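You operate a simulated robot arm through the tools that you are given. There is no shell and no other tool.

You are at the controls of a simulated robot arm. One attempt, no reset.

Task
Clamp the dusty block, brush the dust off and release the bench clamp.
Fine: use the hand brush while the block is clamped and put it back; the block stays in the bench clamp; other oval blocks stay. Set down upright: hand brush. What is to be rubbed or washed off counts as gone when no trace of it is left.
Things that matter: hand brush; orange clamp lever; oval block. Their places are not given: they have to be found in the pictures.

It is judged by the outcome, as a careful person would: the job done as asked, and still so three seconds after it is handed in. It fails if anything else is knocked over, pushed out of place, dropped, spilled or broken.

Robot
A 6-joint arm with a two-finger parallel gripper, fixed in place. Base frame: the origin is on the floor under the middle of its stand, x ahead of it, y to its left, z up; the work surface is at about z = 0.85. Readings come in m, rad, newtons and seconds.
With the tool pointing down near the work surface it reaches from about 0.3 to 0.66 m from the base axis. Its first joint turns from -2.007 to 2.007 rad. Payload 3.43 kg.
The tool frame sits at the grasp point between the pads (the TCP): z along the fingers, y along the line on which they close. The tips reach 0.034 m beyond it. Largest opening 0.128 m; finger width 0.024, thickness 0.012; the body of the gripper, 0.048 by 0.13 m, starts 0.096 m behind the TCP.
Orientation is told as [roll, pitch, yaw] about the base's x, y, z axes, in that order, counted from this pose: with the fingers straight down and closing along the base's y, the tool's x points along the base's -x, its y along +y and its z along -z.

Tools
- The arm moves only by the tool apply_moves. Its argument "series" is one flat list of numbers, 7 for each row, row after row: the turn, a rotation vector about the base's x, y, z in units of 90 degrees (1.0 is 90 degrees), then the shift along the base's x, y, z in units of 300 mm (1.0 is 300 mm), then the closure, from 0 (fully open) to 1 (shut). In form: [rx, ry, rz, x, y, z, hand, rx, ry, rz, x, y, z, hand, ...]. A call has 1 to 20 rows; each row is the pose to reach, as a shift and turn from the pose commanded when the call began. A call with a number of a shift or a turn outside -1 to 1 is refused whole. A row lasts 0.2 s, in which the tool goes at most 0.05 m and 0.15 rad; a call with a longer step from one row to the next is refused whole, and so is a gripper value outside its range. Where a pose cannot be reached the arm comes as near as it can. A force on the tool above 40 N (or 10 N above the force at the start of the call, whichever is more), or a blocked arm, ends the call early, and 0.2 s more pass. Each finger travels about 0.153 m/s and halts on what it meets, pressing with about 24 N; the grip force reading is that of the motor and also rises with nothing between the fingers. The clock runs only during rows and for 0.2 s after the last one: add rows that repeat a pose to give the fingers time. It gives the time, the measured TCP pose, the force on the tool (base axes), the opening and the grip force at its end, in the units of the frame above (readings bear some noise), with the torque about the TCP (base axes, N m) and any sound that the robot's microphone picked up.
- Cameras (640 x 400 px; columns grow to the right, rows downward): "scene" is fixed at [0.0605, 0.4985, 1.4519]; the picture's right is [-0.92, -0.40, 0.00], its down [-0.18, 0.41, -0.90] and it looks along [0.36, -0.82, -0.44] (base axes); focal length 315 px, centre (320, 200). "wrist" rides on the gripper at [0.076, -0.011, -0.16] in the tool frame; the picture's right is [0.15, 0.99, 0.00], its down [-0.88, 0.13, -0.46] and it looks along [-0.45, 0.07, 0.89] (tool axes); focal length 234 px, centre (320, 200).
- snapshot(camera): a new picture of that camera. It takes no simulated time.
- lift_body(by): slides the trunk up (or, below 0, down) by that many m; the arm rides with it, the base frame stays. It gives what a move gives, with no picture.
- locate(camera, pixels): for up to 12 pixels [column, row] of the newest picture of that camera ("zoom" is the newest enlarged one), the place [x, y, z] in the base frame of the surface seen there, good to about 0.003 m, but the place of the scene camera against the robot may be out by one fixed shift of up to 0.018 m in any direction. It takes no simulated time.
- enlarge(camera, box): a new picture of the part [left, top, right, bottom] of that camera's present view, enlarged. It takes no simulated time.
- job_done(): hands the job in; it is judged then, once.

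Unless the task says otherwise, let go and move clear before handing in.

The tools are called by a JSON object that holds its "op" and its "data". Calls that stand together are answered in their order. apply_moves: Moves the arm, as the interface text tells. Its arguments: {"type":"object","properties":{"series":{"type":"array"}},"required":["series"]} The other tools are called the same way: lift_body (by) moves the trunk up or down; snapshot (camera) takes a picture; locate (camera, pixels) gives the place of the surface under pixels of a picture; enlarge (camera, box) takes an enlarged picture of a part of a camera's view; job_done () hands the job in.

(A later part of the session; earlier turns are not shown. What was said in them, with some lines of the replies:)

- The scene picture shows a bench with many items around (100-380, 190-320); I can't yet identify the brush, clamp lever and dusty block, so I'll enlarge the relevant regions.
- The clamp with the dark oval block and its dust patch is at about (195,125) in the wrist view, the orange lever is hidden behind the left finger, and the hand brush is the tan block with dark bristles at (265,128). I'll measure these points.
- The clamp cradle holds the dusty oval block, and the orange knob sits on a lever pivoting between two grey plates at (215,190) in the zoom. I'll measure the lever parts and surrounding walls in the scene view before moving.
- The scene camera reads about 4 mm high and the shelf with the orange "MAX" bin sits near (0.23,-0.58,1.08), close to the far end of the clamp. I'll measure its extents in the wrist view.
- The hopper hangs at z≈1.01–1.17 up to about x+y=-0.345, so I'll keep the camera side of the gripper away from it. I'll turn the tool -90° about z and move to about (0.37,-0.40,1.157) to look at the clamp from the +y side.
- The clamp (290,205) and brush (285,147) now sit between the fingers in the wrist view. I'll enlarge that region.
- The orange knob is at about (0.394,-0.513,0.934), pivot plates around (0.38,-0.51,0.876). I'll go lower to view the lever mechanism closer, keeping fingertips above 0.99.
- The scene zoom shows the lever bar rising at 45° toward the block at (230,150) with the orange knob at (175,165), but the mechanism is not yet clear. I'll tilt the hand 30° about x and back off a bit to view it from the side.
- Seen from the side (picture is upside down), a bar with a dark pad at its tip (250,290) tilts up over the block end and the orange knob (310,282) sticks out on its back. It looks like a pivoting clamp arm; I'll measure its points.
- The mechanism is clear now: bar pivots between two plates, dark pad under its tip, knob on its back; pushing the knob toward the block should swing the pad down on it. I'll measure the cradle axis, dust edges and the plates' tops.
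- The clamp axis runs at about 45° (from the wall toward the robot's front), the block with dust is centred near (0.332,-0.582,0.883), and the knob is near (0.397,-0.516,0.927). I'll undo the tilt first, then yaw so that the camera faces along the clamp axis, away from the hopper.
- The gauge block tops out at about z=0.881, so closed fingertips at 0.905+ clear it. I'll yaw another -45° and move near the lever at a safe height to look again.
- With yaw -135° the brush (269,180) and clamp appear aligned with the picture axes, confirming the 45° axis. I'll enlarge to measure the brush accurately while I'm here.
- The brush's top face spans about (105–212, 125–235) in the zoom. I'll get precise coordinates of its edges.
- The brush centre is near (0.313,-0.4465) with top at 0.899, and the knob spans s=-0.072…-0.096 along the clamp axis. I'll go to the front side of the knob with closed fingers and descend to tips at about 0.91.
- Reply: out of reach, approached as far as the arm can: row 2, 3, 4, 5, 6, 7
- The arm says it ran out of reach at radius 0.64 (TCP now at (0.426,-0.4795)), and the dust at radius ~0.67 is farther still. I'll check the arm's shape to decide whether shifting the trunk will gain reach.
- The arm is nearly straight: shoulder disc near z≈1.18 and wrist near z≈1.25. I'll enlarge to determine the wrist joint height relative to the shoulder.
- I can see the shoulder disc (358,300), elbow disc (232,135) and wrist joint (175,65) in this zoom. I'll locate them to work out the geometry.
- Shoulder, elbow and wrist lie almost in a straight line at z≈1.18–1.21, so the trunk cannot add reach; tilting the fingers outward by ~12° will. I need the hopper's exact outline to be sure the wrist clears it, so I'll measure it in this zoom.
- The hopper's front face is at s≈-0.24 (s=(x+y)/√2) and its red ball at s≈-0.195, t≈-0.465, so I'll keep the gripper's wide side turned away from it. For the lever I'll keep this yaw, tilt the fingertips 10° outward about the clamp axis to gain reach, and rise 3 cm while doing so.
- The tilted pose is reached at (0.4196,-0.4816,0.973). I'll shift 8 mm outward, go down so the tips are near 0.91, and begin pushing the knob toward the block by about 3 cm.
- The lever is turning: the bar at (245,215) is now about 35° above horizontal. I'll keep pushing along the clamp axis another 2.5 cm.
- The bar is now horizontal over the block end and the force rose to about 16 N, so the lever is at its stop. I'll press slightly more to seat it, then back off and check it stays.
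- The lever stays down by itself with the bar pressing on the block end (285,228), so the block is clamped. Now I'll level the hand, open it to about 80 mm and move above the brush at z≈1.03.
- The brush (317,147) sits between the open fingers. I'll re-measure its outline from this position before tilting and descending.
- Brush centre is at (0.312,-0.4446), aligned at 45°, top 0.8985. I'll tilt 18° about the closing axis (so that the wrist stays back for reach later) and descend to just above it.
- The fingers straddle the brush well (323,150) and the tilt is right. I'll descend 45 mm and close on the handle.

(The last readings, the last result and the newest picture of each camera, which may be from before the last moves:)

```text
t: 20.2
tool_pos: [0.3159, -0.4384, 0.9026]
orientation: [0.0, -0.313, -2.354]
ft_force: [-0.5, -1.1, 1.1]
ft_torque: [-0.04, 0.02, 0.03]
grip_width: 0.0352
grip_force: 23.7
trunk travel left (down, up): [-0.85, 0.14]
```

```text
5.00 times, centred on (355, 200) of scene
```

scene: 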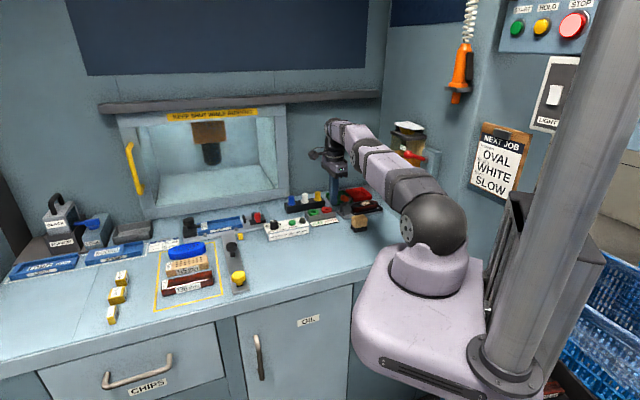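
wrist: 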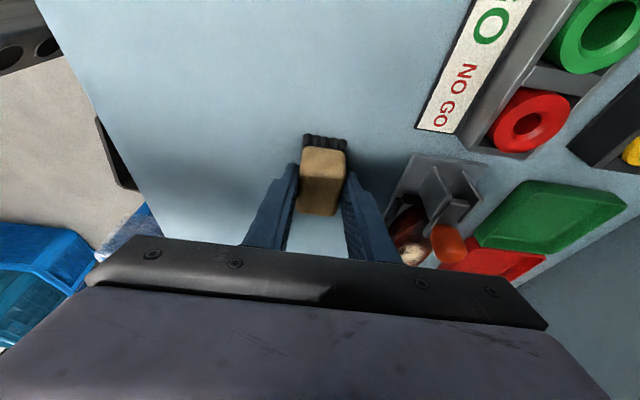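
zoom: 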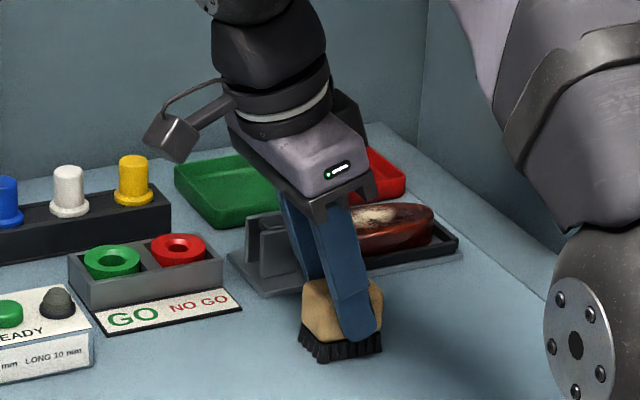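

The brush is held (opening 35 mm, grip 24 N). I'll lift it 9 cm, then carry it above the dusty patch while yawing +30° so the gripper body stays away from the hopper.

{"op": "apply_moves", "data": {"series": [0, 0, 0, 0, 0, 0.1, 1, 0, 0, 0, 0, 0, 0.2, 1, 0, 0, 0, 0, 0, 0.308, 1, 0, 0, 0.067, 0.011, -0.094, 0.308, 1, 0, 0, 0.134, 0.022, -0.188, 0.308, 1, 0, 0, 0.2, 0.033, -0.282, 0.308, 1, 0, 0, 0.267, 0.045, -0.376, 0.308, 1, 0, 0, 0.333, 0.056, -0.468, 0.308, 1, 0, 0, 0.333, 0.056, -0.468, 0.308, 1]}}

{"op": "snapshot", "data": {"camera": "wrist"}}

{"op": "snapshot", "data": {"camera": "scene"}}

{"op": "enlarge", "data": {"camera": "scene", "box": [310, 130, 410, 230]}}

```text
t: 22.2
tool_pos: [0.3332, -0.5797, 0.9968]
orientation: [-0.001, -0.314, -1.831]
ft_force: [-0.3, 0.4, -0.7]
ft_torque: [0.0, -0.01, -0.02]
grip_width: 0.0352
grip_force: 24.6
trunk travel left (down, up): [-0.85, 0.14]
```

```text
taken
```

wrist: 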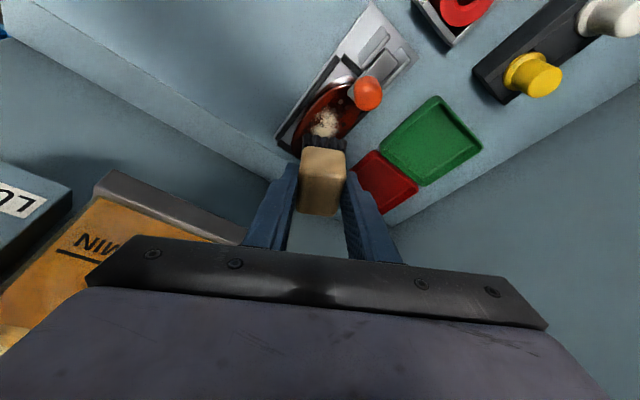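

```text
taken
```

scene: 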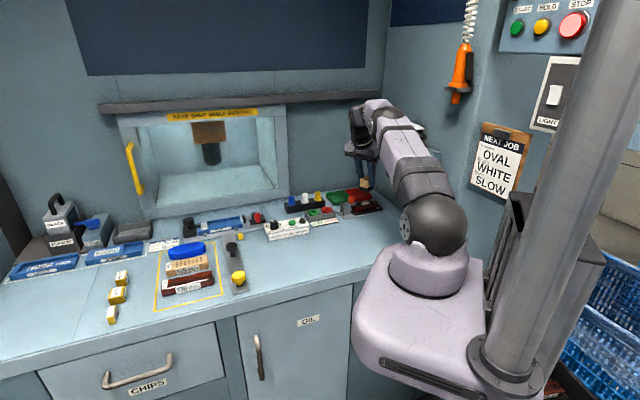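

```text
4.00 times, centred on (360, 180) of scene
```

zoom: 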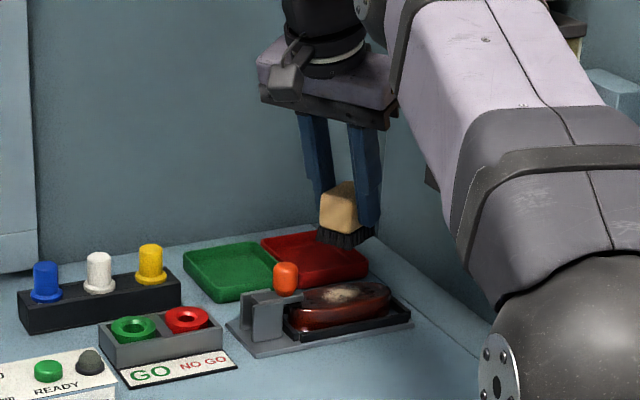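

The brush hangs above the block, with the dust visible at (322,122) in the wrist view. Before descending I'll check the distances to the hopper seen lower left and re-locate the dust.

{"op": "locate", "data": {"camera": "wrist", "pixels": [[240, 243], [150, 195], [100, 190], [120, 220], [322, 120], [312, 130], [335, 112], [327, 108], [318, 132], [365, 95], [345, 105], [355, 112]]}}

{"op": "enlarge", "data": {"camera": "wrist", "box": [260, 60, 420, 180]}}

```text
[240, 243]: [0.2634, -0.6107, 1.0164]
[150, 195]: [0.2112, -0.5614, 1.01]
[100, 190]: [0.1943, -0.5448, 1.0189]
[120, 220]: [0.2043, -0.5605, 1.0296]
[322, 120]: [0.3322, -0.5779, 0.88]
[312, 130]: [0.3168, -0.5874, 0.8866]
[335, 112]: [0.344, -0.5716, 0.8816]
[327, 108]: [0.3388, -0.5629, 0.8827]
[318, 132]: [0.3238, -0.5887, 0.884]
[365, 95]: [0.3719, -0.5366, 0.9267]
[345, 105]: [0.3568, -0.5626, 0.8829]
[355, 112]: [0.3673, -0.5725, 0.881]
```

```text
3.33 times, centred on (340, 120) of wrist
```

zoom: 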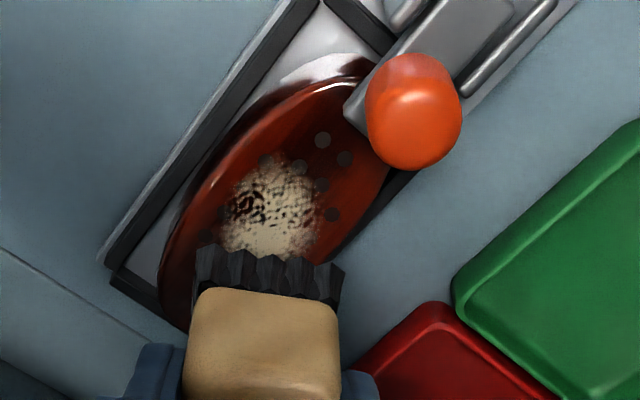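

Hopper corner is at s≈-0.246, about 5 cm from the gripper body, so there's room. I'll get exact dust edges from the zoom.

{"op": "locate", "data": {"camera": "zoom", "pixels": [[272, 165], [228, 205], [322, 225], [270, 215], [225, 245], [300, 250], [300, 180], [240, 175], [350, 130], [365, 190], [170, 290], [205, 200]]}}

```text
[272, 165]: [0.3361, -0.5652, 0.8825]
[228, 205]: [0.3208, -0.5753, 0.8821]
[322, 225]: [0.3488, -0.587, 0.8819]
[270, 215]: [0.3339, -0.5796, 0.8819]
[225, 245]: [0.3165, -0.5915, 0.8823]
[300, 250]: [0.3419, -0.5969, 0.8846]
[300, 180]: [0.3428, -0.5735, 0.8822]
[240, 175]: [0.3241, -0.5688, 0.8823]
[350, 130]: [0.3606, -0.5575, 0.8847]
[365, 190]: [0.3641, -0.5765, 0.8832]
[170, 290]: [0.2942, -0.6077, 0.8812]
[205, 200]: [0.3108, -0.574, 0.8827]
```

The dust patch spans about ±19 mm around (0.332,-0.585), and the brush centre is right over it at (0.331,-0.5865). I'll descend to about 5 mm above contact and then in 1 mm steps to feel the contact.

{"op": "apply_moves", "data": {"series": [0, 0, 0, 0, 0, -0.06, 1, 0, 0, 0, 0, 0, -0.12, 1, 0, 0, 0, 0, 0, -0.186, 1, 0, 0, 0, 0, 0, -0.196, 1, 0, 0, 0, 0, 0, -0.2, 1, 0, 0, 0, 0, 0, -0.2033, 1]}}

{"op": "enlarge", "data": {"camera": "scene", "box": [325, 160, 405, 220]}}

{"op": "enlarge", "data": {"camera": "wrist", "box": [260, 60, 420, 180]}}

```text
t: 23.6
tool_pos: [0.3333, -0.5794, 0.9345]
orientation: [-0.001, -0.313, -1.832]
ft_force: [0.3, -0.6, -1.6]
ft_torque: [-0.02, -0.03, -0.05]
grip_width: 0.0355
grip_force: 24.1
trunk travel left (down, up): [-0.85, 0.14]
```

```text
6.67 times, centred on (365, 190) of scene
```

zoom: 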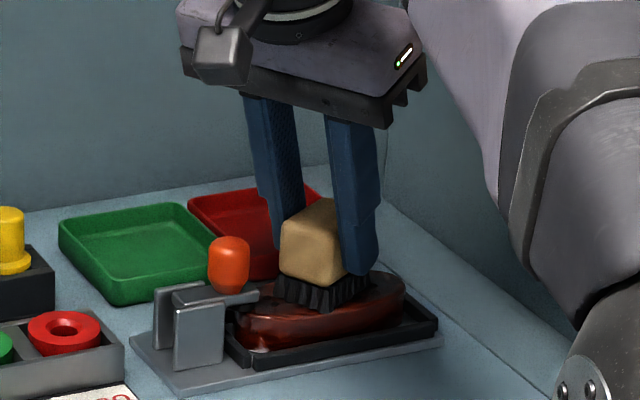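

```text
3.33 times, centred on (340, 120) of wrist
```

zoom: 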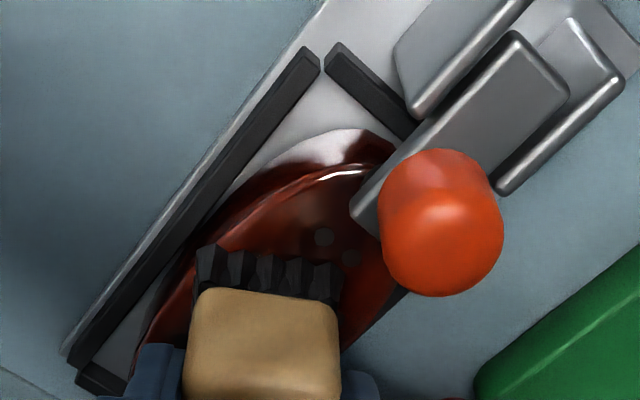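

The bristles look about to touch the block top (row 285 in the scene zoom), with no clear contact force yet. I'll go 2 mm lower in small steps.

{"op": "apply_moves", "data": {"series": [0, 0, 0, 0, 0, -0.0033, 1, 0, 0, 0, 0, 0, -0.0067, 1, 0, 0, 0, 0, 0, -0.0067, 1]}}

```text
t: 24.4
tool_pos: [0.3333, -0.5791, 0.9351]
orientation: [0.003, -0.317, -1.834]
ft_force: [1.9, -0.3, 4.6]
ft_torque: [0.06, -0.02, -0.02]
grip_width: 0.0353
grip_force: 23.7
trunk travel left (down, up): [-0.85, 0.14]
```

Contact is made: about 4.6 N upward. I'll now sweep the brush back and forth over the patch in both directions at this height, keeping away from the clamp bar, then lift to look.

{"op": "apply_moves", "data": {"series": [0, 0, 0, 0.0287, -0.0215, 0, 1, 0, 0, 0, -0.0421, -0.0025, 0, 1, 0, 0, 0, 0.027, -0.028, 0, 1, 0, 0, 0, -0.0438, -0.009, 0, 1, 0, 0, 0, 0.0236, -0.0408, 0, 1, 0, 0, 0, -0.0473, -0.0218, 0, 1, 0, 0, 0, 0.0305, -0.0151, 0, 1, 0, 0, 0, -0.0404, 0.0039, 0, 1, 0, 0, 0, 0, 0, 0, 1, 0, 0, 0, -0.0121, -0.0451, 0, 1, 0, 0, 0, 0.0178, 0.0021, 0, 1, 0, 0, 0, 0.004, -0.0494, 0, 1, 0, 0, 0, -0.0223, 0.0198, 0, 1, 0, 0, 0, -0.0379, -0.0382, 0, 1, 0, 0, 0, 0, 0, 0, 1, 0, 0, 0, 0, 0, 0.06, 1, 0, 0, 0, 0, 0.02, 0.18, 1, 0, 0, 0, 0, 0.1, 0.22, 1, 0, 0, 0, 0, 0.18, 0.22, 1, 0, 0, 0, 0, 0.18, 0.22, 1]}}

{"op": "enlarge", "data": {"camera": "scene", "box": [325, 160, 405, 220]}}

{"op": "snapshot", "data": {"camera": "wrist"}}

```text
t: 28.6
tool_pos: [0.3324, -0.5252, 0.9995]
orientation: [0.0, -0.314, -1.833]
ft_force: [0.6, 0.3, -0.8]
ft_torque: [0.01, 0.01, -0.03]
grip_width: 0.0352
grip_force: 24.0
trunk travel left (down, up): [-0.85, 0.14]
```

```text
6.67 times, centred on (365, 190) of scene
```

zoom: 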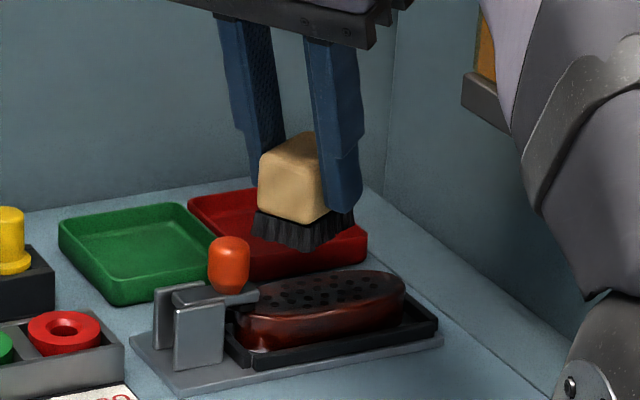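

```text
taken
```

wrist: 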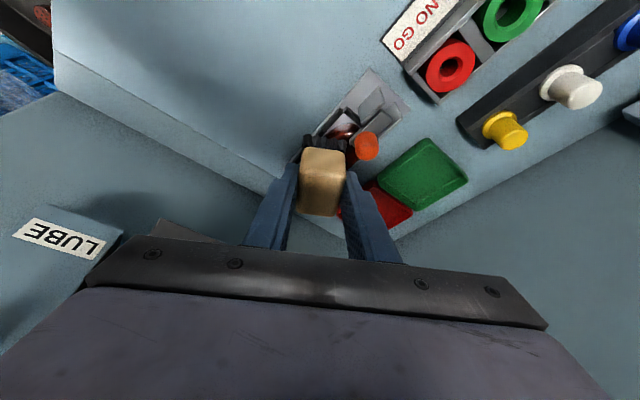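

The patch looks clean in the scene zoom (only the block's dark holes at (330,290) remain). I'll enlarge further and move the hand sideways to check the block top with the wrist camera.

{"op": "enlarge", "data": {"camera": "scene", "box": [350, 190, 390, 215]}}

{"op": "apply_moves", "data": {"series": [0, 0, 0, 0.1, 0.03, 0.03, 1, 0, 0, 0, 0.2, 0.06, 0.06, 1, 0, 0, 0, 0.28, 0.08, 0.08, 1, 0, 0, 0, 0.28, 0.08, 0.08, 1]}}

{"op": "snapshot", "data": {"camera": "wrist"}}

```text
16.00 times, centred on (370, 202) of scene
```

zoom: 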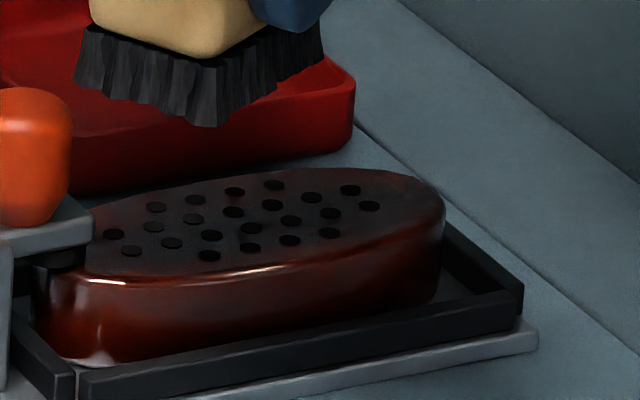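

```text
t: 29.6
tool_pos: [0.4158, -0.5022, 1.0229]
orientation: [0.0, -0.314, -1.835]
ft_force: [0.3, -0.7, -1.3]
ft_torque: [-0.02, 0.0, -0.03]
grip_width: 0.0353
grip_force: 23.7
trunk travel left (down, up): [-0.85, 0.14]
```

```text
taken
```

wrist: 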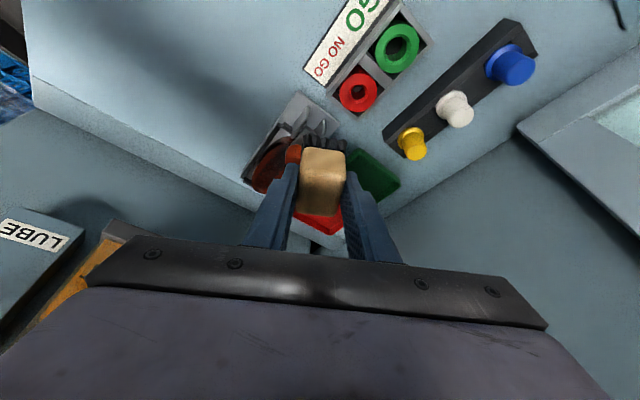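

The 16x scene zoom shows a clean block top with only its round holes. I'll check with the wrist view at (270,165) as well.

{"op": "enlarge", "data": {"camera": "wrist", "box": [230, 120, 310, 200]}}

```text
5.00 times, centred on (270, 160) of wrist
```

zoom: 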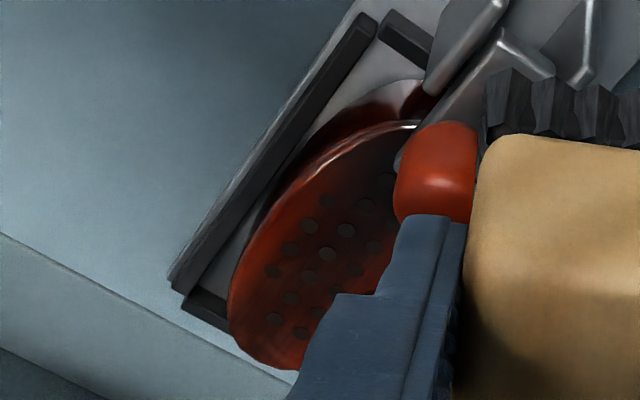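

The visible part is clean here too, but the finger hides some of it. I'll move the hand slightly beyond the block at the same height to see the whole top between camera and brush.

{"op": "apply_moves", "data": {"series": [0, 0, 0, -0.074, -0.085, 0, 1, 0, 0, 0, -0.148, -0.17, 0, 1, 0, 0, 0, -0.222, -0.255, 0, 1, 0, 0, 0, -0.296, -0.339, 0, 1, 0, 0, 0, -0.296, -0.339, 0, 1]}}

{"op": "snapshot", "data": {"camera": "wrist"}}

{"op": "enlarge", "data": {"camera": "wrist", "box": [280, 60, 400, 140]}}

```text
t: 30.8
tool_pos: [0.3266, -0.5984, 1.0232]
orientation: [0.0, -0.314, -1.833]
ft_force: [-0.2, -0.3, -0.7]
ft_torque: [0.05, 0.0, 0.02]
grip_width: 0.0351
grip_force: 24.1
out of reach, approached as far as the arm can: row 4, 5
trunk travel left (down, up): [-0.85, 0.14]
```

```text
taken
```

wrist: 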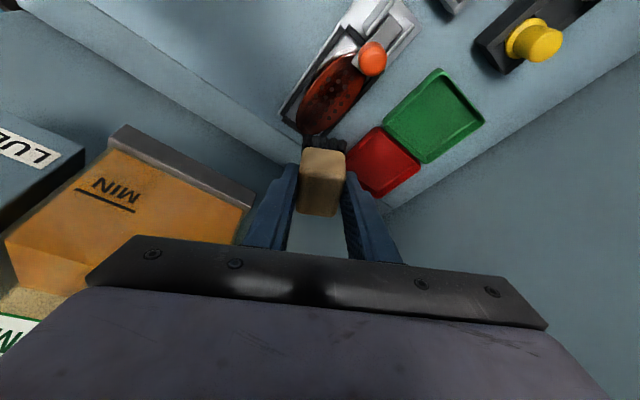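

```text
5.00 times, centred on (340, 100) of wrist
```

zoom: 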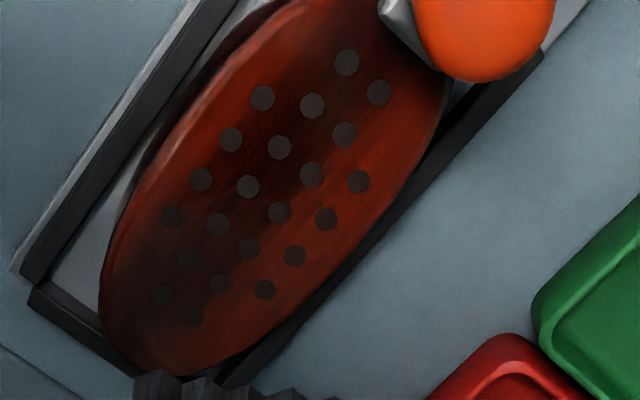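

The whole top is visible now and completely clean. I'll carry the brush back above its original spot at (0.316,-0.438), undoing the 30° yaw.

{"op": "apply_moves", "data": {"series": [0, 0, -0.03, -0.004, 0.08, 0, 1, 0, 0, -0.1, -0.01, 0.18, 0, 1, 0, 0, -0.17, -0.018, 0.29, 0, 1, 0, 0, -0.24, -0.025, 0.38, 0, 1, 0, 0, -0.3, -0.03, 0.47, 0, 1, 0, 0, -0.333, -0.0357, 0.5333, 0, 1, 0, 0, -0.333, -0.0357, 0.5333, 0, 1]}}

{"op": "snapshot", "data": {"camera": "wrist"}}

```text
t: 32.4
tool_pos: [0.3167, -0.4402, 1.0238]
orientation: [0.0, -0.314, -2.359]
ft_force: [0.2, 0.1, -0.2]
ft_torque: [0.02, -0.01, -0.01]
grip_width: 0.0352
grip_force: 23.8
trunk travel left (down, up): [-0.85, 0.14]
```

```text
taken
```

wrist: 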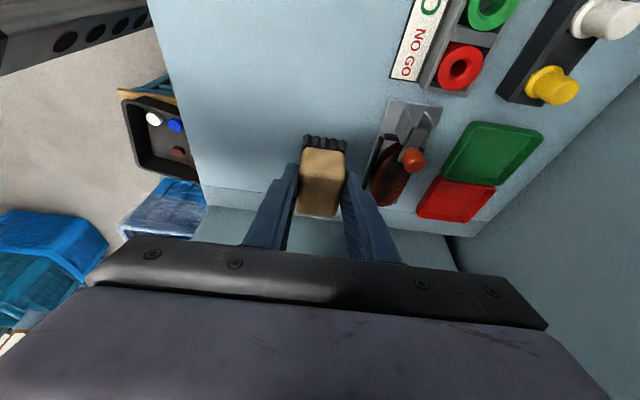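

The brush is above its original place (measured 0.3167,-0.4402). I'll lower it to just above the bench, then finish with small steps feeling for contact.

{"op": "apply_moves", "data": {"series": [0, 0, 0, -0.002, 0.006, -0.1, 1, 0, 0, 0, -0.002, 0.006, -0.2, 1, 0, 0, 0, -0.002, 0.006, -0.3, 1, 0, 0, 0, -0.002, 0.006, -0.38, 1, 0, 0, 0, -0.002, 0.006, -0.393, 1, 0, 0, 0, -0.002, 0.006, -0.4, 1, 0, 0, 0, -0.002, 0.006, -0.4, 1]}}

{"op": "enlarge", "data": {"camera": "scene", "box": [310, 160, 400, 240]}}

```text
t: 34.0
tool_pos: [0.3159, -0.4376, 0.903]
orientation: [-0.001, -0.314, -2.357]
ft_force: [0.8, -0.2, -0.2]
ft_torque: [0.0, 0.02, -0.01]
grip_width: 0.0355
grip_force: 23.6
trunk travel left (down, up): [-0.85, 0.14]
```

```text
5.00 times, centred on (355, 200) of scene
```

zoom: 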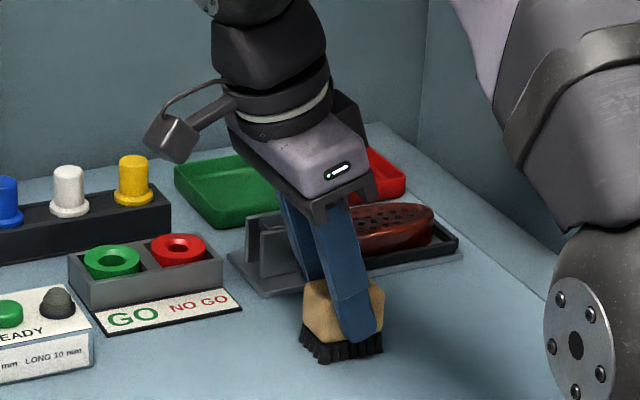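

The brush is within a millimetre of its original height with no contact force yet. I'll lower 1–2 mm more until contact, reading the force.

{"op": "apply_moves", "data": {"series": [0, 0, 0, 0, 0, -0.0033, 1, 0, 0, 0, 0, 0, -0.0033, 1]}}

```text
t: 34.6
tool_pos: [0.3153, -0.4381, 0.9032]
orientation: [0.003, -0.314, -2.357]
ft_force: [-1.2, -1.4, 5.6]
ft_torque: [-0.18, 0.21, 0.0]
grip_width: 0.0354
grip_force: 24.0
trunk travel left (down, up): [-0.85, 0.14]
```

Contact at 5.6 N, so the brush stands on the bench. I'll open the fingers to 80 mm and rise straight up.

{"op": "apply_moves", "data": {"series": [0, 0, 0, 0, 0, 0.002, 0.68, 0, 0, 0, 0, 0, 0.002, 0.55, 0, 0, 0, 0, 0, 0.002, 0.375, 0, 0, 0, 0, 0, 0.002, 0.375, 0, 0, 0, 0, 0, 0.06, 0.375, 0, 0, 0, 0, 0, 0.15, 0.375, 0, 0, 0, 0, 0, 0.25, 0.375, 0, 0, 0, 0, 0, 0.35, 0.375, 0, 0, 0, 0, 0, 0.42, 0.375, 0, 0, 0, 0, 0, 0.42, 0.375]}}

{"op": "snapshot", "data": {"camera": "wrist"}}

{"op": "enlarge", "data": {"camera": "scene", "box": [320, 170, 400, 240]}}

```text
t: 36.8
tool_pos: [0.316, -0.4379, 1.0261]
orientation: [-0.001, -0.315, -2.357]
ft_force: [0.3, 0.1, -0.6]
ft_torque: [0.04, -0.02, 0.01]
grip_width: 0.0799
grip_force: 0.0
trunk travel left (down, up): [-0.85, 0.14]
```

```text
taken
```

wrist: 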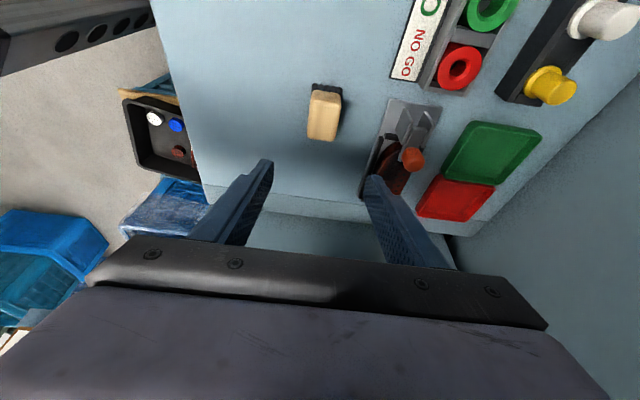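

```text
5.71 times, centred on (360, 205) of scene
```

zoom: 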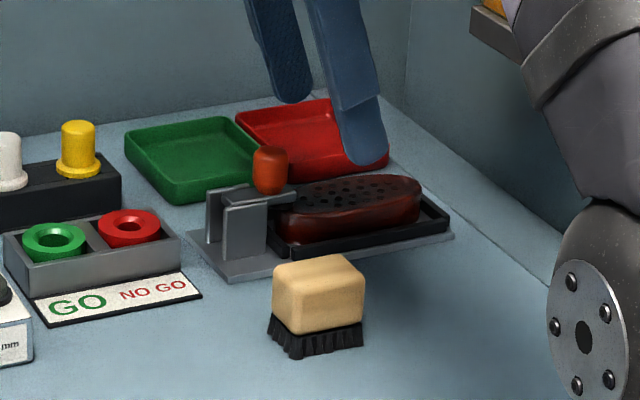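

The brush stands upright at its old spot and the clamp still holds the clean block. To release, I'll grip the orange knob lightly across the lever's plane and move it back along its arc; first I'll measure the knob precisely.

{"op": "enlarge", "data": {"camera": "wrist", "box": [360, 90, 460, 190]}}

```text
4.00 times, centred on (410, 140) of wrist
```

zoom: 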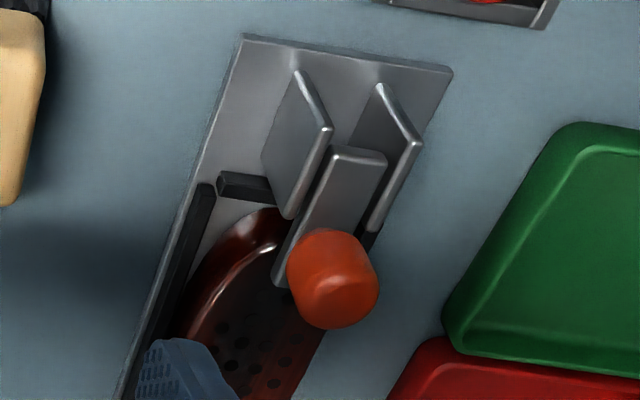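

{"op": "locate", "data": {"camera": "zoom", "pixels": [[335, 240], [295, 275], [372, 290], [335, 285], [330, 320], [350, 160], [330, 200], [285, 280], [310, 130], [395, 120], [300, 240], [365, 250]]}}

{"op": "apply_moves", "data": {"series": [0.047, -0.047, 0, 0.03, -0.04, 0.02, 0.45, 0.094, -0.094, 0, 0.07, -0.1, 0.03, 0.5, 0.1414, -0.1414, 0, 0.12, -0.17, 0.03, 0.53, 0.1414, -0.1414, 0, 0.15, -0.21, 0.03, 0.53, 0.1414, -0.1414, 0, 0.15, -0.21, 0.03, 0.53]}}

```text
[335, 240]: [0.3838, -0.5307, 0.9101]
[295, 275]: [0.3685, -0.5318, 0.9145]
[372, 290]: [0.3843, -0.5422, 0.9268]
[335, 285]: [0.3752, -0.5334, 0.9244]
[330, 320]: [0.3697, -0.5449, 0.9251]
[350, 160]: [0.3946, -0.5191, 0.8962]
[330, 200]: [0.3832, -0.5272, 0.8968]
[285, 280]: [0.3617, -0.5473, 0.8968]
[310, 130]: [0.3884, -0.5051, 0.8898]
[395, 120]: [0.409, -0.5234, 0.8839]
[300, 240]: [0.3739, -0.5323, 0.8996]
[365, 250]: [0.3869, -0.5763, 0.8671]
```

```text
t: 38.0
tool_pos: [0.3608, -0.5006, 1.0361]
orientation: [-0.001, 0.002, -2.357]
ft_force: [-0.2, 0.0, 0.5]
ft_torque: [-0.01, 0.01, 0.01]
grip_width: 0.0601
grip_force: 0.1
trunk travel left (down, up): [-0.85, 0.14]
```

The knob centre is at about (0.3756,-0.5377), top at z 0.927, and the bar top at 0.8965. I'll tilt 10° outward for reach and position the open fingers above the knob.

{"op": "apply_moves", "data": {"series": [-0.0393, -0.0393, 0, 0.02, -0.056, 0, 0.53, -0.0786, -0.0786, 0, 0.0383, -0.112, 0, 0.53, -0.0786, -0.0786, 0, 0.0383, -0.112, -0.08, 0.53, -0.0786, -0.0786, 0, 0.0383, -0.112, -0.17, 0.53, -0.0786, -0.0786, 0, 0.0383, -0.112, -0.17, 0.53]}}

{"op": "snapshot", "data": {"camera": "wrist"}}

{"op": "enlarge", "data": {"camera": "scene", "box": [320, 150, 400, 220]}}

```text
t: 39.2
tool_pos: [0.3718, -0.5348, 0.9857]
orientation: [0.174, 0.002, -2.357]
ft_force: [0.6, -0.6, 1.1]
ft_torque: [0.0, 0.0, 0.0]
grip_width: 0.0601
grip_force: 0.0
trunk travel left (down, up): [-0.85, 0.14]
```

```text
taken
```

wrist: 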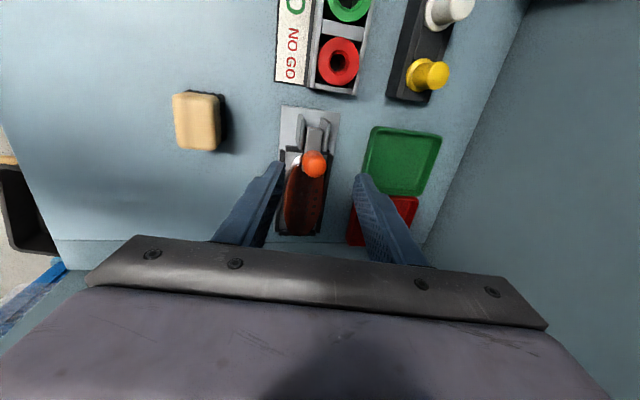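

```text
5.71 times, centred on (360, 185) of scene
```

zoom: 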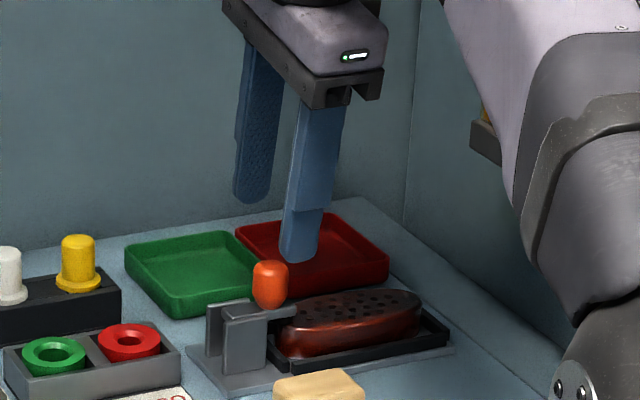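

The knob (315,163) is centred between the fingertips (270 and 360). I'll descend 4.3 cm and close on it.

{"op": "apply_moves", "data": {"series": [0, 0, 0, 0, 0, -0.05, 0.53, 0, 0, 0, 0, 0, -0.1, 0.53, 0, 0, 0, 0, 0, -0.142, 0.53, 0, 0, 0, 0, 0, -0.142, 0.53]}}

{"op": "enlarge", "data": {"camera": "scene", "box": [320, 165, 390, 220]}}

{"op": "enlarge", "data": {"camera": "wrist", "box": [240, 90, 400, 230]}}

```text
t: 40.2
tool_pos: [0.3721, -0.5345, 0.943]
orientation: [0.176, -0.001, -2.355]
ft_force: [0.2, -0.1, -0.8]
ft_torque: [0.01, -0.03, -0.03]
grip_width: 0.0605
grip_force: 0.0
trunk travel left (down, up): [-0.85, 0.14]
```

```text
7.27 times, centred on (355, 192) of scene
```

zoom: 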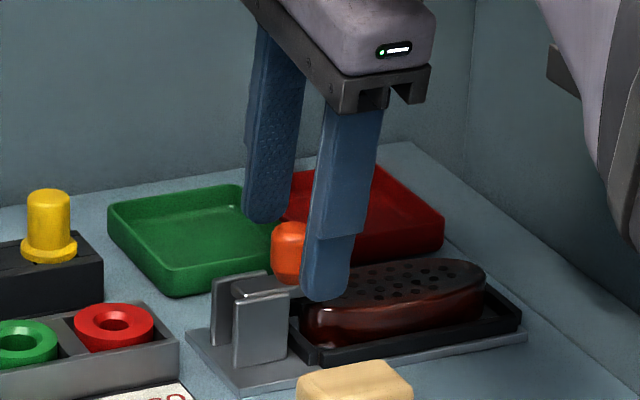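

```text
2.86 times, centred on (320, 160) of wrist
```

zoom: 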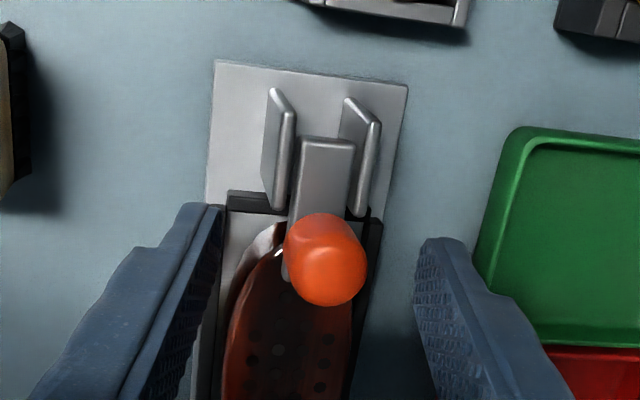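

The fingers flank the knob, only about 3–4 mm toward the block side. I'll shift 3 mm and close on it.

{"op": "apply_moves", "data": {"series": [0, 0, 0, 0.007, 0.007, 0, 0.53, 0, 0, 0, 0.007, 0.007, 0, 0.65, 0, 0, 0, 0.007, 0.007, 0, 0.75, 0, 0, 0, 0.007, 0.007, 0, 0.85, 0, 0, 0, 0.007, 0.007, 0, 0.85]}}

{"op": "enlarge", "data": {"camera": "wrist", "box": [240, 90, 400, 230]}}

```text
t: 41.4
tool_pos: [0.375, -0.5339, 0.9438]
orientation: [0.177, 0.001, -2.356]
ft_force: [5.9, -7.0, 2.8]
ft_torque: [0.27, 0.2, 0.04]
grip_width: 0.024
grip_force: 45.1
trunk travel left (down, up): [-0.85, 0.14]
```

```text
2.86 times, centred on (320, 160) of wrist
```

zoom: 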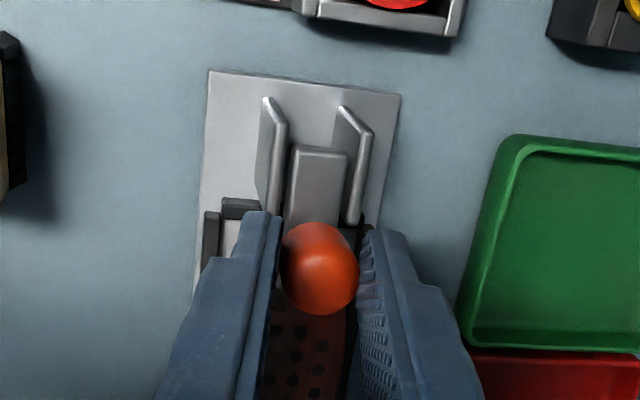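

The knob is gripped (24 mm). I'll move it along the first half of its arc (up and away from the block) and check.

{"op": "apply_moves", "data": {"series": [0, 0, 0, 0.0068, 0.0068, 0.0113, 0.85, 0, 0, 0, 0.0149, 0.0149, 0.0213, 0.85, 0, 0, 0, 0.0236, 0.0236, 0.03, 0.85, 0, 0, 0, 0.0328, 0.0328, 0.0373, 0.85, 0, 0, 0, 0.0328, 0.0328, 0.0373, 0.85]}}

{"op": "enlarge", "data": {"camera": "scene", "box": [320, 165, 390, 220]}}

```text
t: 42.6
tool_pos: [0.3826, -0.5266, 0.9528]
orientation: [0.173, -0.001, -2.355]
ft_force: [-8.3, -17.1, -9.0]
ft_torque: [-0.82, 1.05, -0.19]
grip_width: 0.0229
grip_force: 45.4
trunk travel left (down, up): [-0.85, 0.14]
```

```text
7.27 times, centred on (355, 192) of scene
```

zoom: 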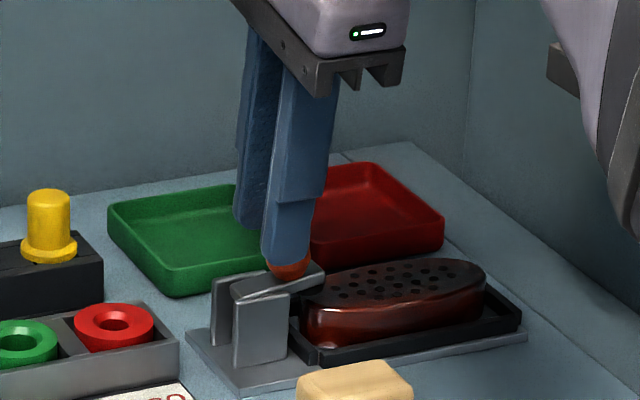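

The bar has lifted off the block to about 20° with a pull near 21 N. I'll continue along the second half of the arc.

{"op": "apply_moves", "data": {"series": [0, 0, 0, 0.0099, 0.0099, 0.0057, 0.85, 0, 0, 0, 0.02, 0.02, 0.0097, 0.85, 0, 0, 0, 0.0306, 0.0306, 0.012, 0.85, 0, 0, 0, 0.0412, 0.0412, 0.0127, 0.85, 0, 0, 0, 0.0412, 0.0412, 0.0127, 0.85]}}

{"op": "enlarge", "data": {"camera": "scene", "box": [320, 165, 390, 220]}}

```text
t: 43.8
tool_pos: [0.397, -0.5103, 0.958]
orientation: [0.174, 0.0, -2.356]
ft_force: [-0.7, 0.5, -0.3]
ft_torque: [0.0, 0.02, -0.02]
grip_width: 0.0192
grip_force: 0.0
trunk travel left (down, up): [-0.85, 0.14]
```

```text
7.27 times, centred on (355, 192) of scene
```

zoom: 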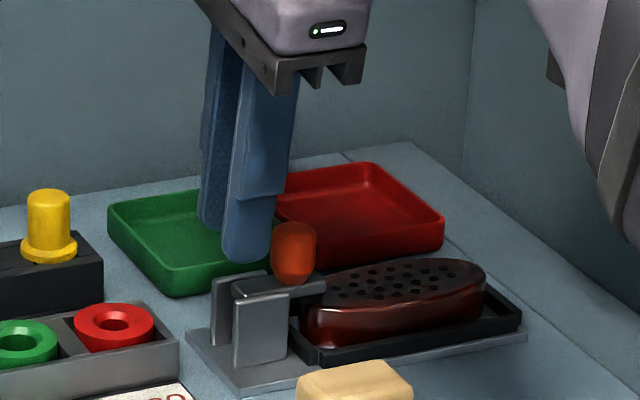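

The fingers slipped off the knob and the bar fell back down near horizontal (290,285). I'll rise clear and look at the lever's state before trying a push from the block side along its arc.

{"op": "apply_moves", "data": {"series": [0, 0, 0, 0.02, 0.02, 0.06, 0.85, 0, 0, 0, 0.03, 0.03, 0.16, 0.9, 0, 0, 0, 0.03, 0.03, 0.25, 1, 0, 0, 0, 0.03, 0.03, 0.25, 1]}}

{"op": "enlarge", "data": {"camera": "scene", "box": [325, 175, 385, 220]}}

{"op": "enlarge", "data": {"camera": "wrist", "box": [240, 110, 400, 230]}}

```text
t: 44.8
tool_pos: [0.4065, -0.5024, 1.0328]
orientation: [0.175, -0.001, -2.357]
ft_force: [0.4, 0.4, -0.4]
ft_torque: [0.04, -0.02, 0.02]
grip_width: 0.0
grip_force: 23.9
trunk travel left (down, up): [-0.85, 0.14]
```

```text
8.89 times, centred on (355, 198) of scene
```

zoom: 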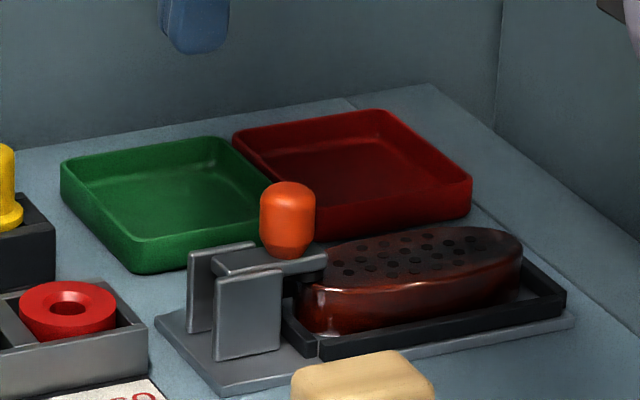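

```text
3.33 times, centred on (320, 170) of wrist
```

zoom: 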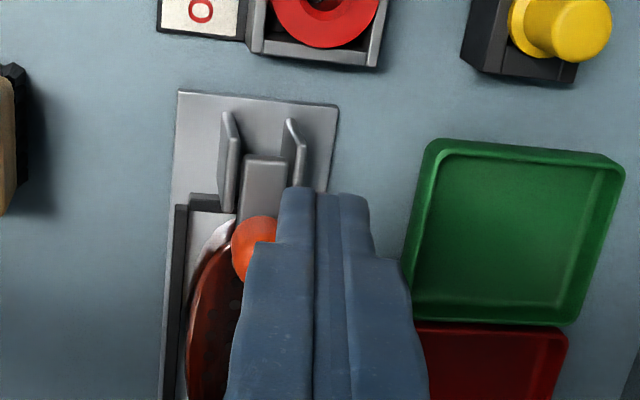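

The clamp snapped back to fully closed, so it holds itself at small angles. I'll place the closed fingers on the block side of the knob, tips about 2 cm above the block, to push it up its arc past the tipping point.

{"op": "apply_moves", "data": {"series": [0, 0, 0, -0.07, -0.065, 0, 1, 0, 0, 0, -0.14, -0.13, 0, 1, 0, 0, 0, -0.1977, -0.1897, 0, 1, 0, 0, 0, -0.1977, -0.1897, -0.1, 1, 0, 0, 0, -0.1977, -0.1897, -0.2, 1, 0, 0, 0, -0.1977, -0.1897, -0.29, 1, 0, 0, 0, -0.1977, -0.1897, -0.29, 1]}}

{"op": "enlarge", "data": {"camera": "scene", "box": [325, 175, 385, 220]}}

{"op": "enlarge", "data": {"camera": "wrist", "box": [240, 110, 400, 230]}}

```text
t: 46.4
tool_pos: [0.3466, -0.5576, 0.9461]
orientation: [0.175, 0.0, -2.356]
ft_force: [0.7, 0.0, 0.5]
ft_torque: [0.01, -0.01, -0.01]
grip_width: 0.0
grip_force: 24.2
trunk travel left (down, up): [-0.85, 0.14]
```

```text
8.89 times, centred on (355, 198) of scene
```

zoom: 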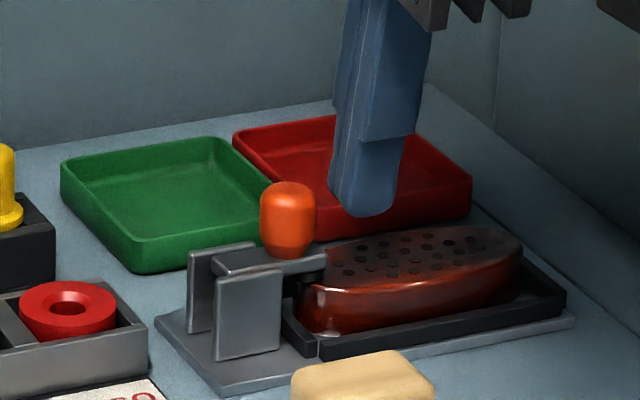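

```text
3.33 times, centred on (320, 170) of wrist
```

zoom: 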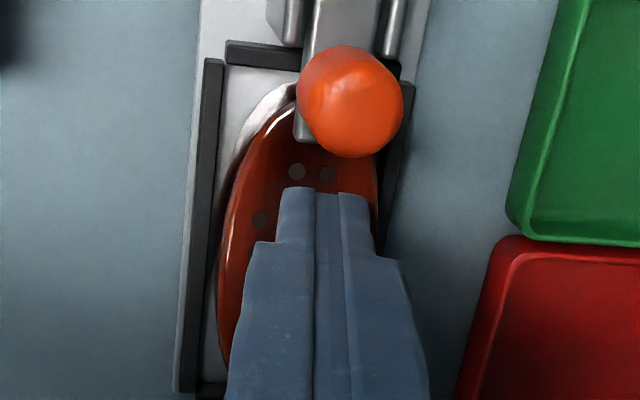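

The closed fingertips are at the right height (about 1 cm below the knob top) and in line with it. I'll push toward the front and up along the arc to about 30°, then check.

{"op": "apply_moves", "data": {"series": [0, 0, 0, 0.012, 0.012, -0.012, 1, 0, 0, 0, 0.0224, 0.0224, -0.012, 1, 0, 0, 0, 0.0297, 0.0297, 0.0017, 1, 0, 0, 0, 0.037, 0.037, 0.014, 1, 0, 0, 0, 0.0471, 0.0471, 0.0293, 1, 0, 0, 0, 0.0575, 0.0575, 0.0433, 1]}}

{"op": "enlarge", "data": {"camera": "scene", "box": [325, 175, 385, 220]}}

```text
t: 47.8
tool_pos: [0.3641, -0.5393, 0.9584]
orientation: [0.174, 0.0, -2.357]
ft_force: [0.4, -0.6, -0.2]
ft_torque: [-0.03, -0.02, -0.02]
grip_width: 0.0
grip_force: 23.6
trunk travel left (down, up): [-0.85, 0.14]
```

```text
8.89 times, centred on (355, 198) of scene
```

zoom: 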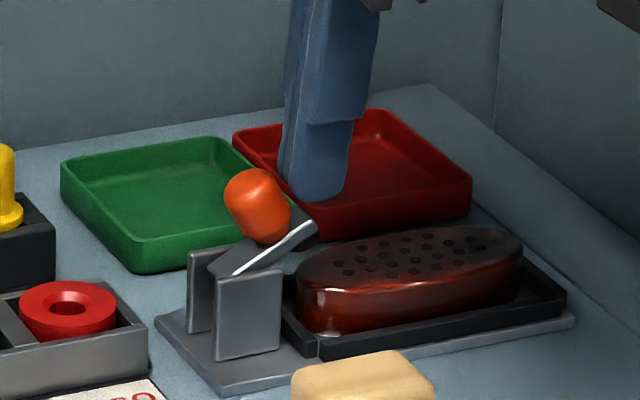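

The lever is at about 30° and follows the fingers with almost no force. I'll continue the push up to its original open angle.

{"op": "apply_moves", "data": {"series": [0, 0, 0, 0.0125, 0.0125, 0.012, 1, 0, 0, 0, 0.0252, 0.0252, 0.0207, 1, 0, 0, 0, 0.033, 0.033, 0.025, 1, 0, 0, 0, 0.0401, 0.0401, 0.028, 1, 0, 0, 0, 0.0497, 0.0497, 0.0307, 1]}}

{"op": "enlarge", "data": {"camera": "scene", "box": [325, 175, 385, 220]}}

```text
t: 49.0
tool_pos: [0.3796, -0.5249, 0.9682]
orientation: [0.175, 0.0, -2.355]
ft_force: [0.2, 0.3, 0.3]
ft_torque: [0.01, 0.0, 0.03]
grip_width: 0.0
grip_force: 23.7
trunk travel left (down, up): [-0.85, 0.14]
```

```text
8.89 times, centred on (355, 198) of scene
```

zoom: 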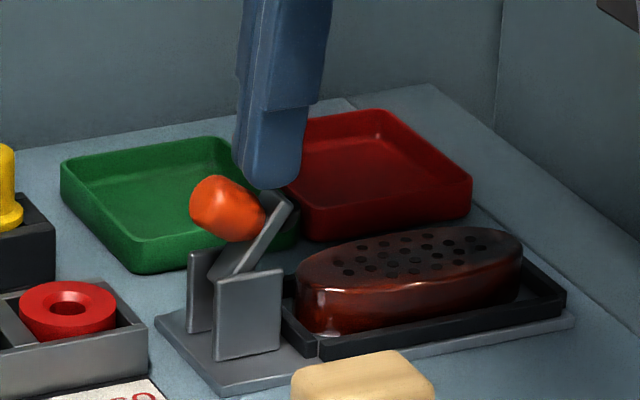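

The bar is at about 50°, slightly short of its original open position (tip would be at row ~186, now ~198). I'll push about 8 mm further with a slight rise, then lift straight up.

{"op": "apply_moves", "data": {"series": [0, 0, 0, 0.0094, 0.0094, 0.006, 1, 0, 0, 0, 0.0189, 0.0189, 0.01, 1, 0, 0, 0, 0.0189, 0.0189, 0.01, 1]}}

{"op": "enlarge", "data": {"camera": "scene", "box": [325, 175, 385, 220]}}

```text
t: 49.8
tool_pos: [0.3848, -0.5207, 0.9708]
orientation: [0.173, 0.0, -2.357]
ft_force: [0.4, -0.1, 0.1]
ft_torque: [-0.06, 0.0, 0.0]
grip_width: 0.0001
grip_force: 24.8
trunk travel left (down, up): [-0.85, 0.14]
```

```text
8.89 times, centred on (355, 198) of scene
```

zoom: 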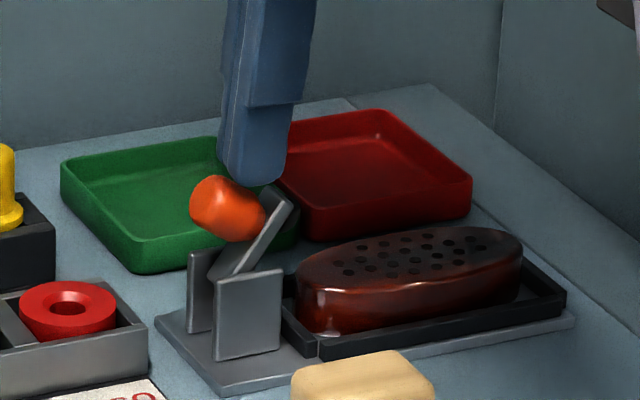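

The lever doesn't move further and there's no force, so it may already be resting at its open position. I'll lift the fingers straight up and compare with the initial picture using the same zoom box.

{"op": "apply_moves", "data": {"series": [0, 0, 0, 0, 0, 0.08, 1, 0, 0, 0, 0, 0, 0.18, 1, 0, 0, 0, 0, 0, 0.28, 1, 0, 0, 0, 0, 0.03, 0.3, 1, 0, 0, 0, 0, 0.03, 0.3, 1]}}

{"op": "enlarge", "data": {"camera": "scene", "box": [325, 180, 397, 225]}}

{"op": "snapshot", "data": {"camera": "wrist"}}

```text
t: 51.0
tool_pos: [0.3838, -0.51, 1.0616]
orientation: [0.173, -0.001, -2.357]
ft_force: [0.5, -0.2, 0.4]
ft_torque: [0.0, -0.01, 0.0]
grip_width: 0.0
grip_force: 24.1
trunk travel left (down, up): [-0.85, 0.14]
```

```text
8.89 times, centred on (361, 202) of scene
```

zoom: 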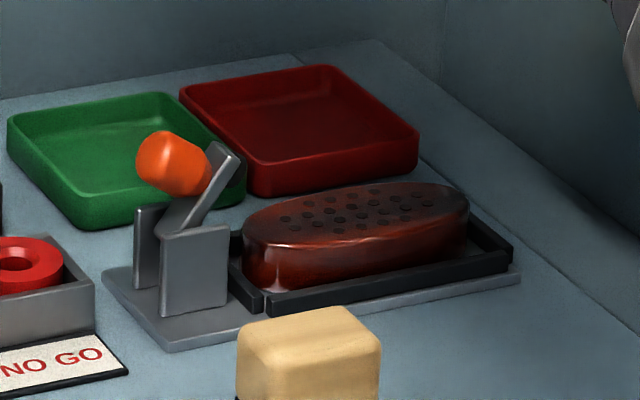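

```text
taken
```

wrist: 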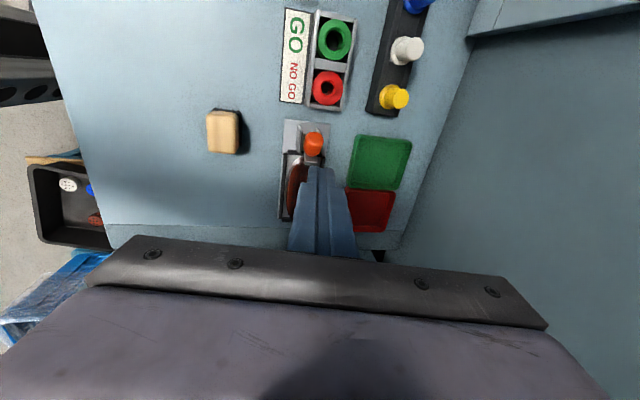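

The lever is back exactly at its initial open position (knob (172,163), tip (230,150)), the brush and block are in their original places and the block top is clean. I'll level the hand and move clear, then do a final check.

{"op": "apply_moves", "data": {"series": [0.026, 0.026, 0, -0.02, 0.06, 0.08, 0.9, 0.052, 0.052, 0, -0.04, 0.14, 0.16, 0.7, 0.0786, 0.0786, 0, -0.05, 0.24, 0.25, 0.5, 0.0786, 0.0786, 0, -0.06, 0.34, 0.32, 0.5, 0.0786, 0.0786, 0, -0.06, 0.4, 0.35, 0.5, 0.0786, 0.0786, 0, -0.06, 0.4, 0.35, 0.5]}}

{"op": "snapshot", "data": {"camera": "scene"}}

{"op": "enlarge", "data": {"camera": "scene", "box": [325, 180, 397, 240]}}

{"op": "enlarge", "data": {"camera": "scene", "box": [350, 190, 390, 215]}}

{"op": "snapshot", "data": {"camera": "wrist"}}

```text
t: 52.4
tool_pos: [0.366, -0.3917, 1.1665]
orientation: [-0.001, 0.001, -2.356]
ft_force: [-0.1, 0.8, -0.2]
ft_torque: [-0.02, 0.03, -0.01]
grip_width: 0.0638
grip_force: 0.0
trunk travel left (down, up): [-0.85, 0.14]
```

```text
taken
```

scene: 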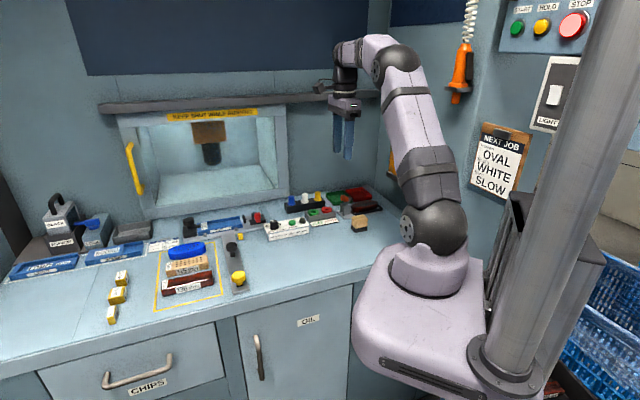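

```text
6.67 times, centred on (361, 210) of scene
```

zoom: 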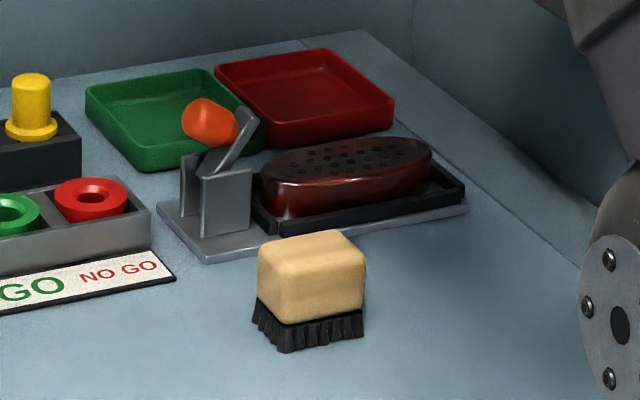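

```text
16.00 times, centred on (370, 202) of scene
```

zoom: 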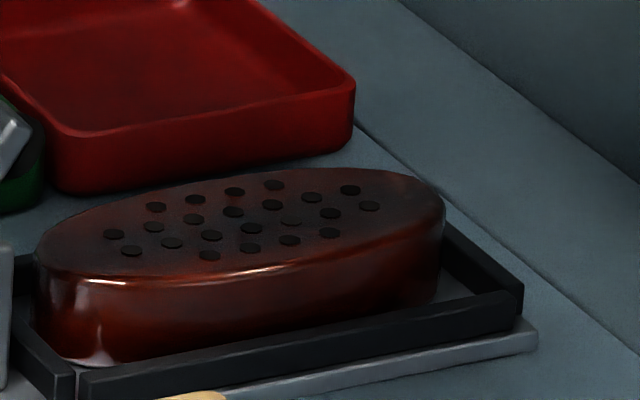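

```text
taken
```

wrist: 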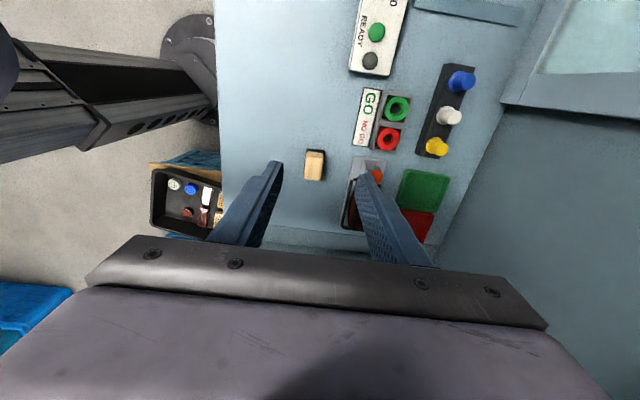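

The final pictures show the block top free of dust in its cradle, and the orange lever back in the open position. The brush stands upright at its original spot (within about 1 mm) and nothing else has moved. The arm is clear, so I'm handing in.

{"op": "job_done", "data": {}}

```text
The job is handed in.
```

The job is done and handed in. The block was clamped, the dust was brushed off, and the clamp is open again.

- **Block:** it is still in the bench clamp. Close-up pictures from both cameras showed no trace of dust on its top.
- **Hand brush:** I used it while the block was clamped, then set it down upright within about 1 mm of where it started.
- **Clamp lever:** it is back in the open position it had at the start. My first try at releasing it slipped off the knob and the clamp closed again. A second try, pushing the knob from the block side, opened it fully.
- **Everything else:** nothing else looks moved in the final pictures, and the arm is clear of the bench items.
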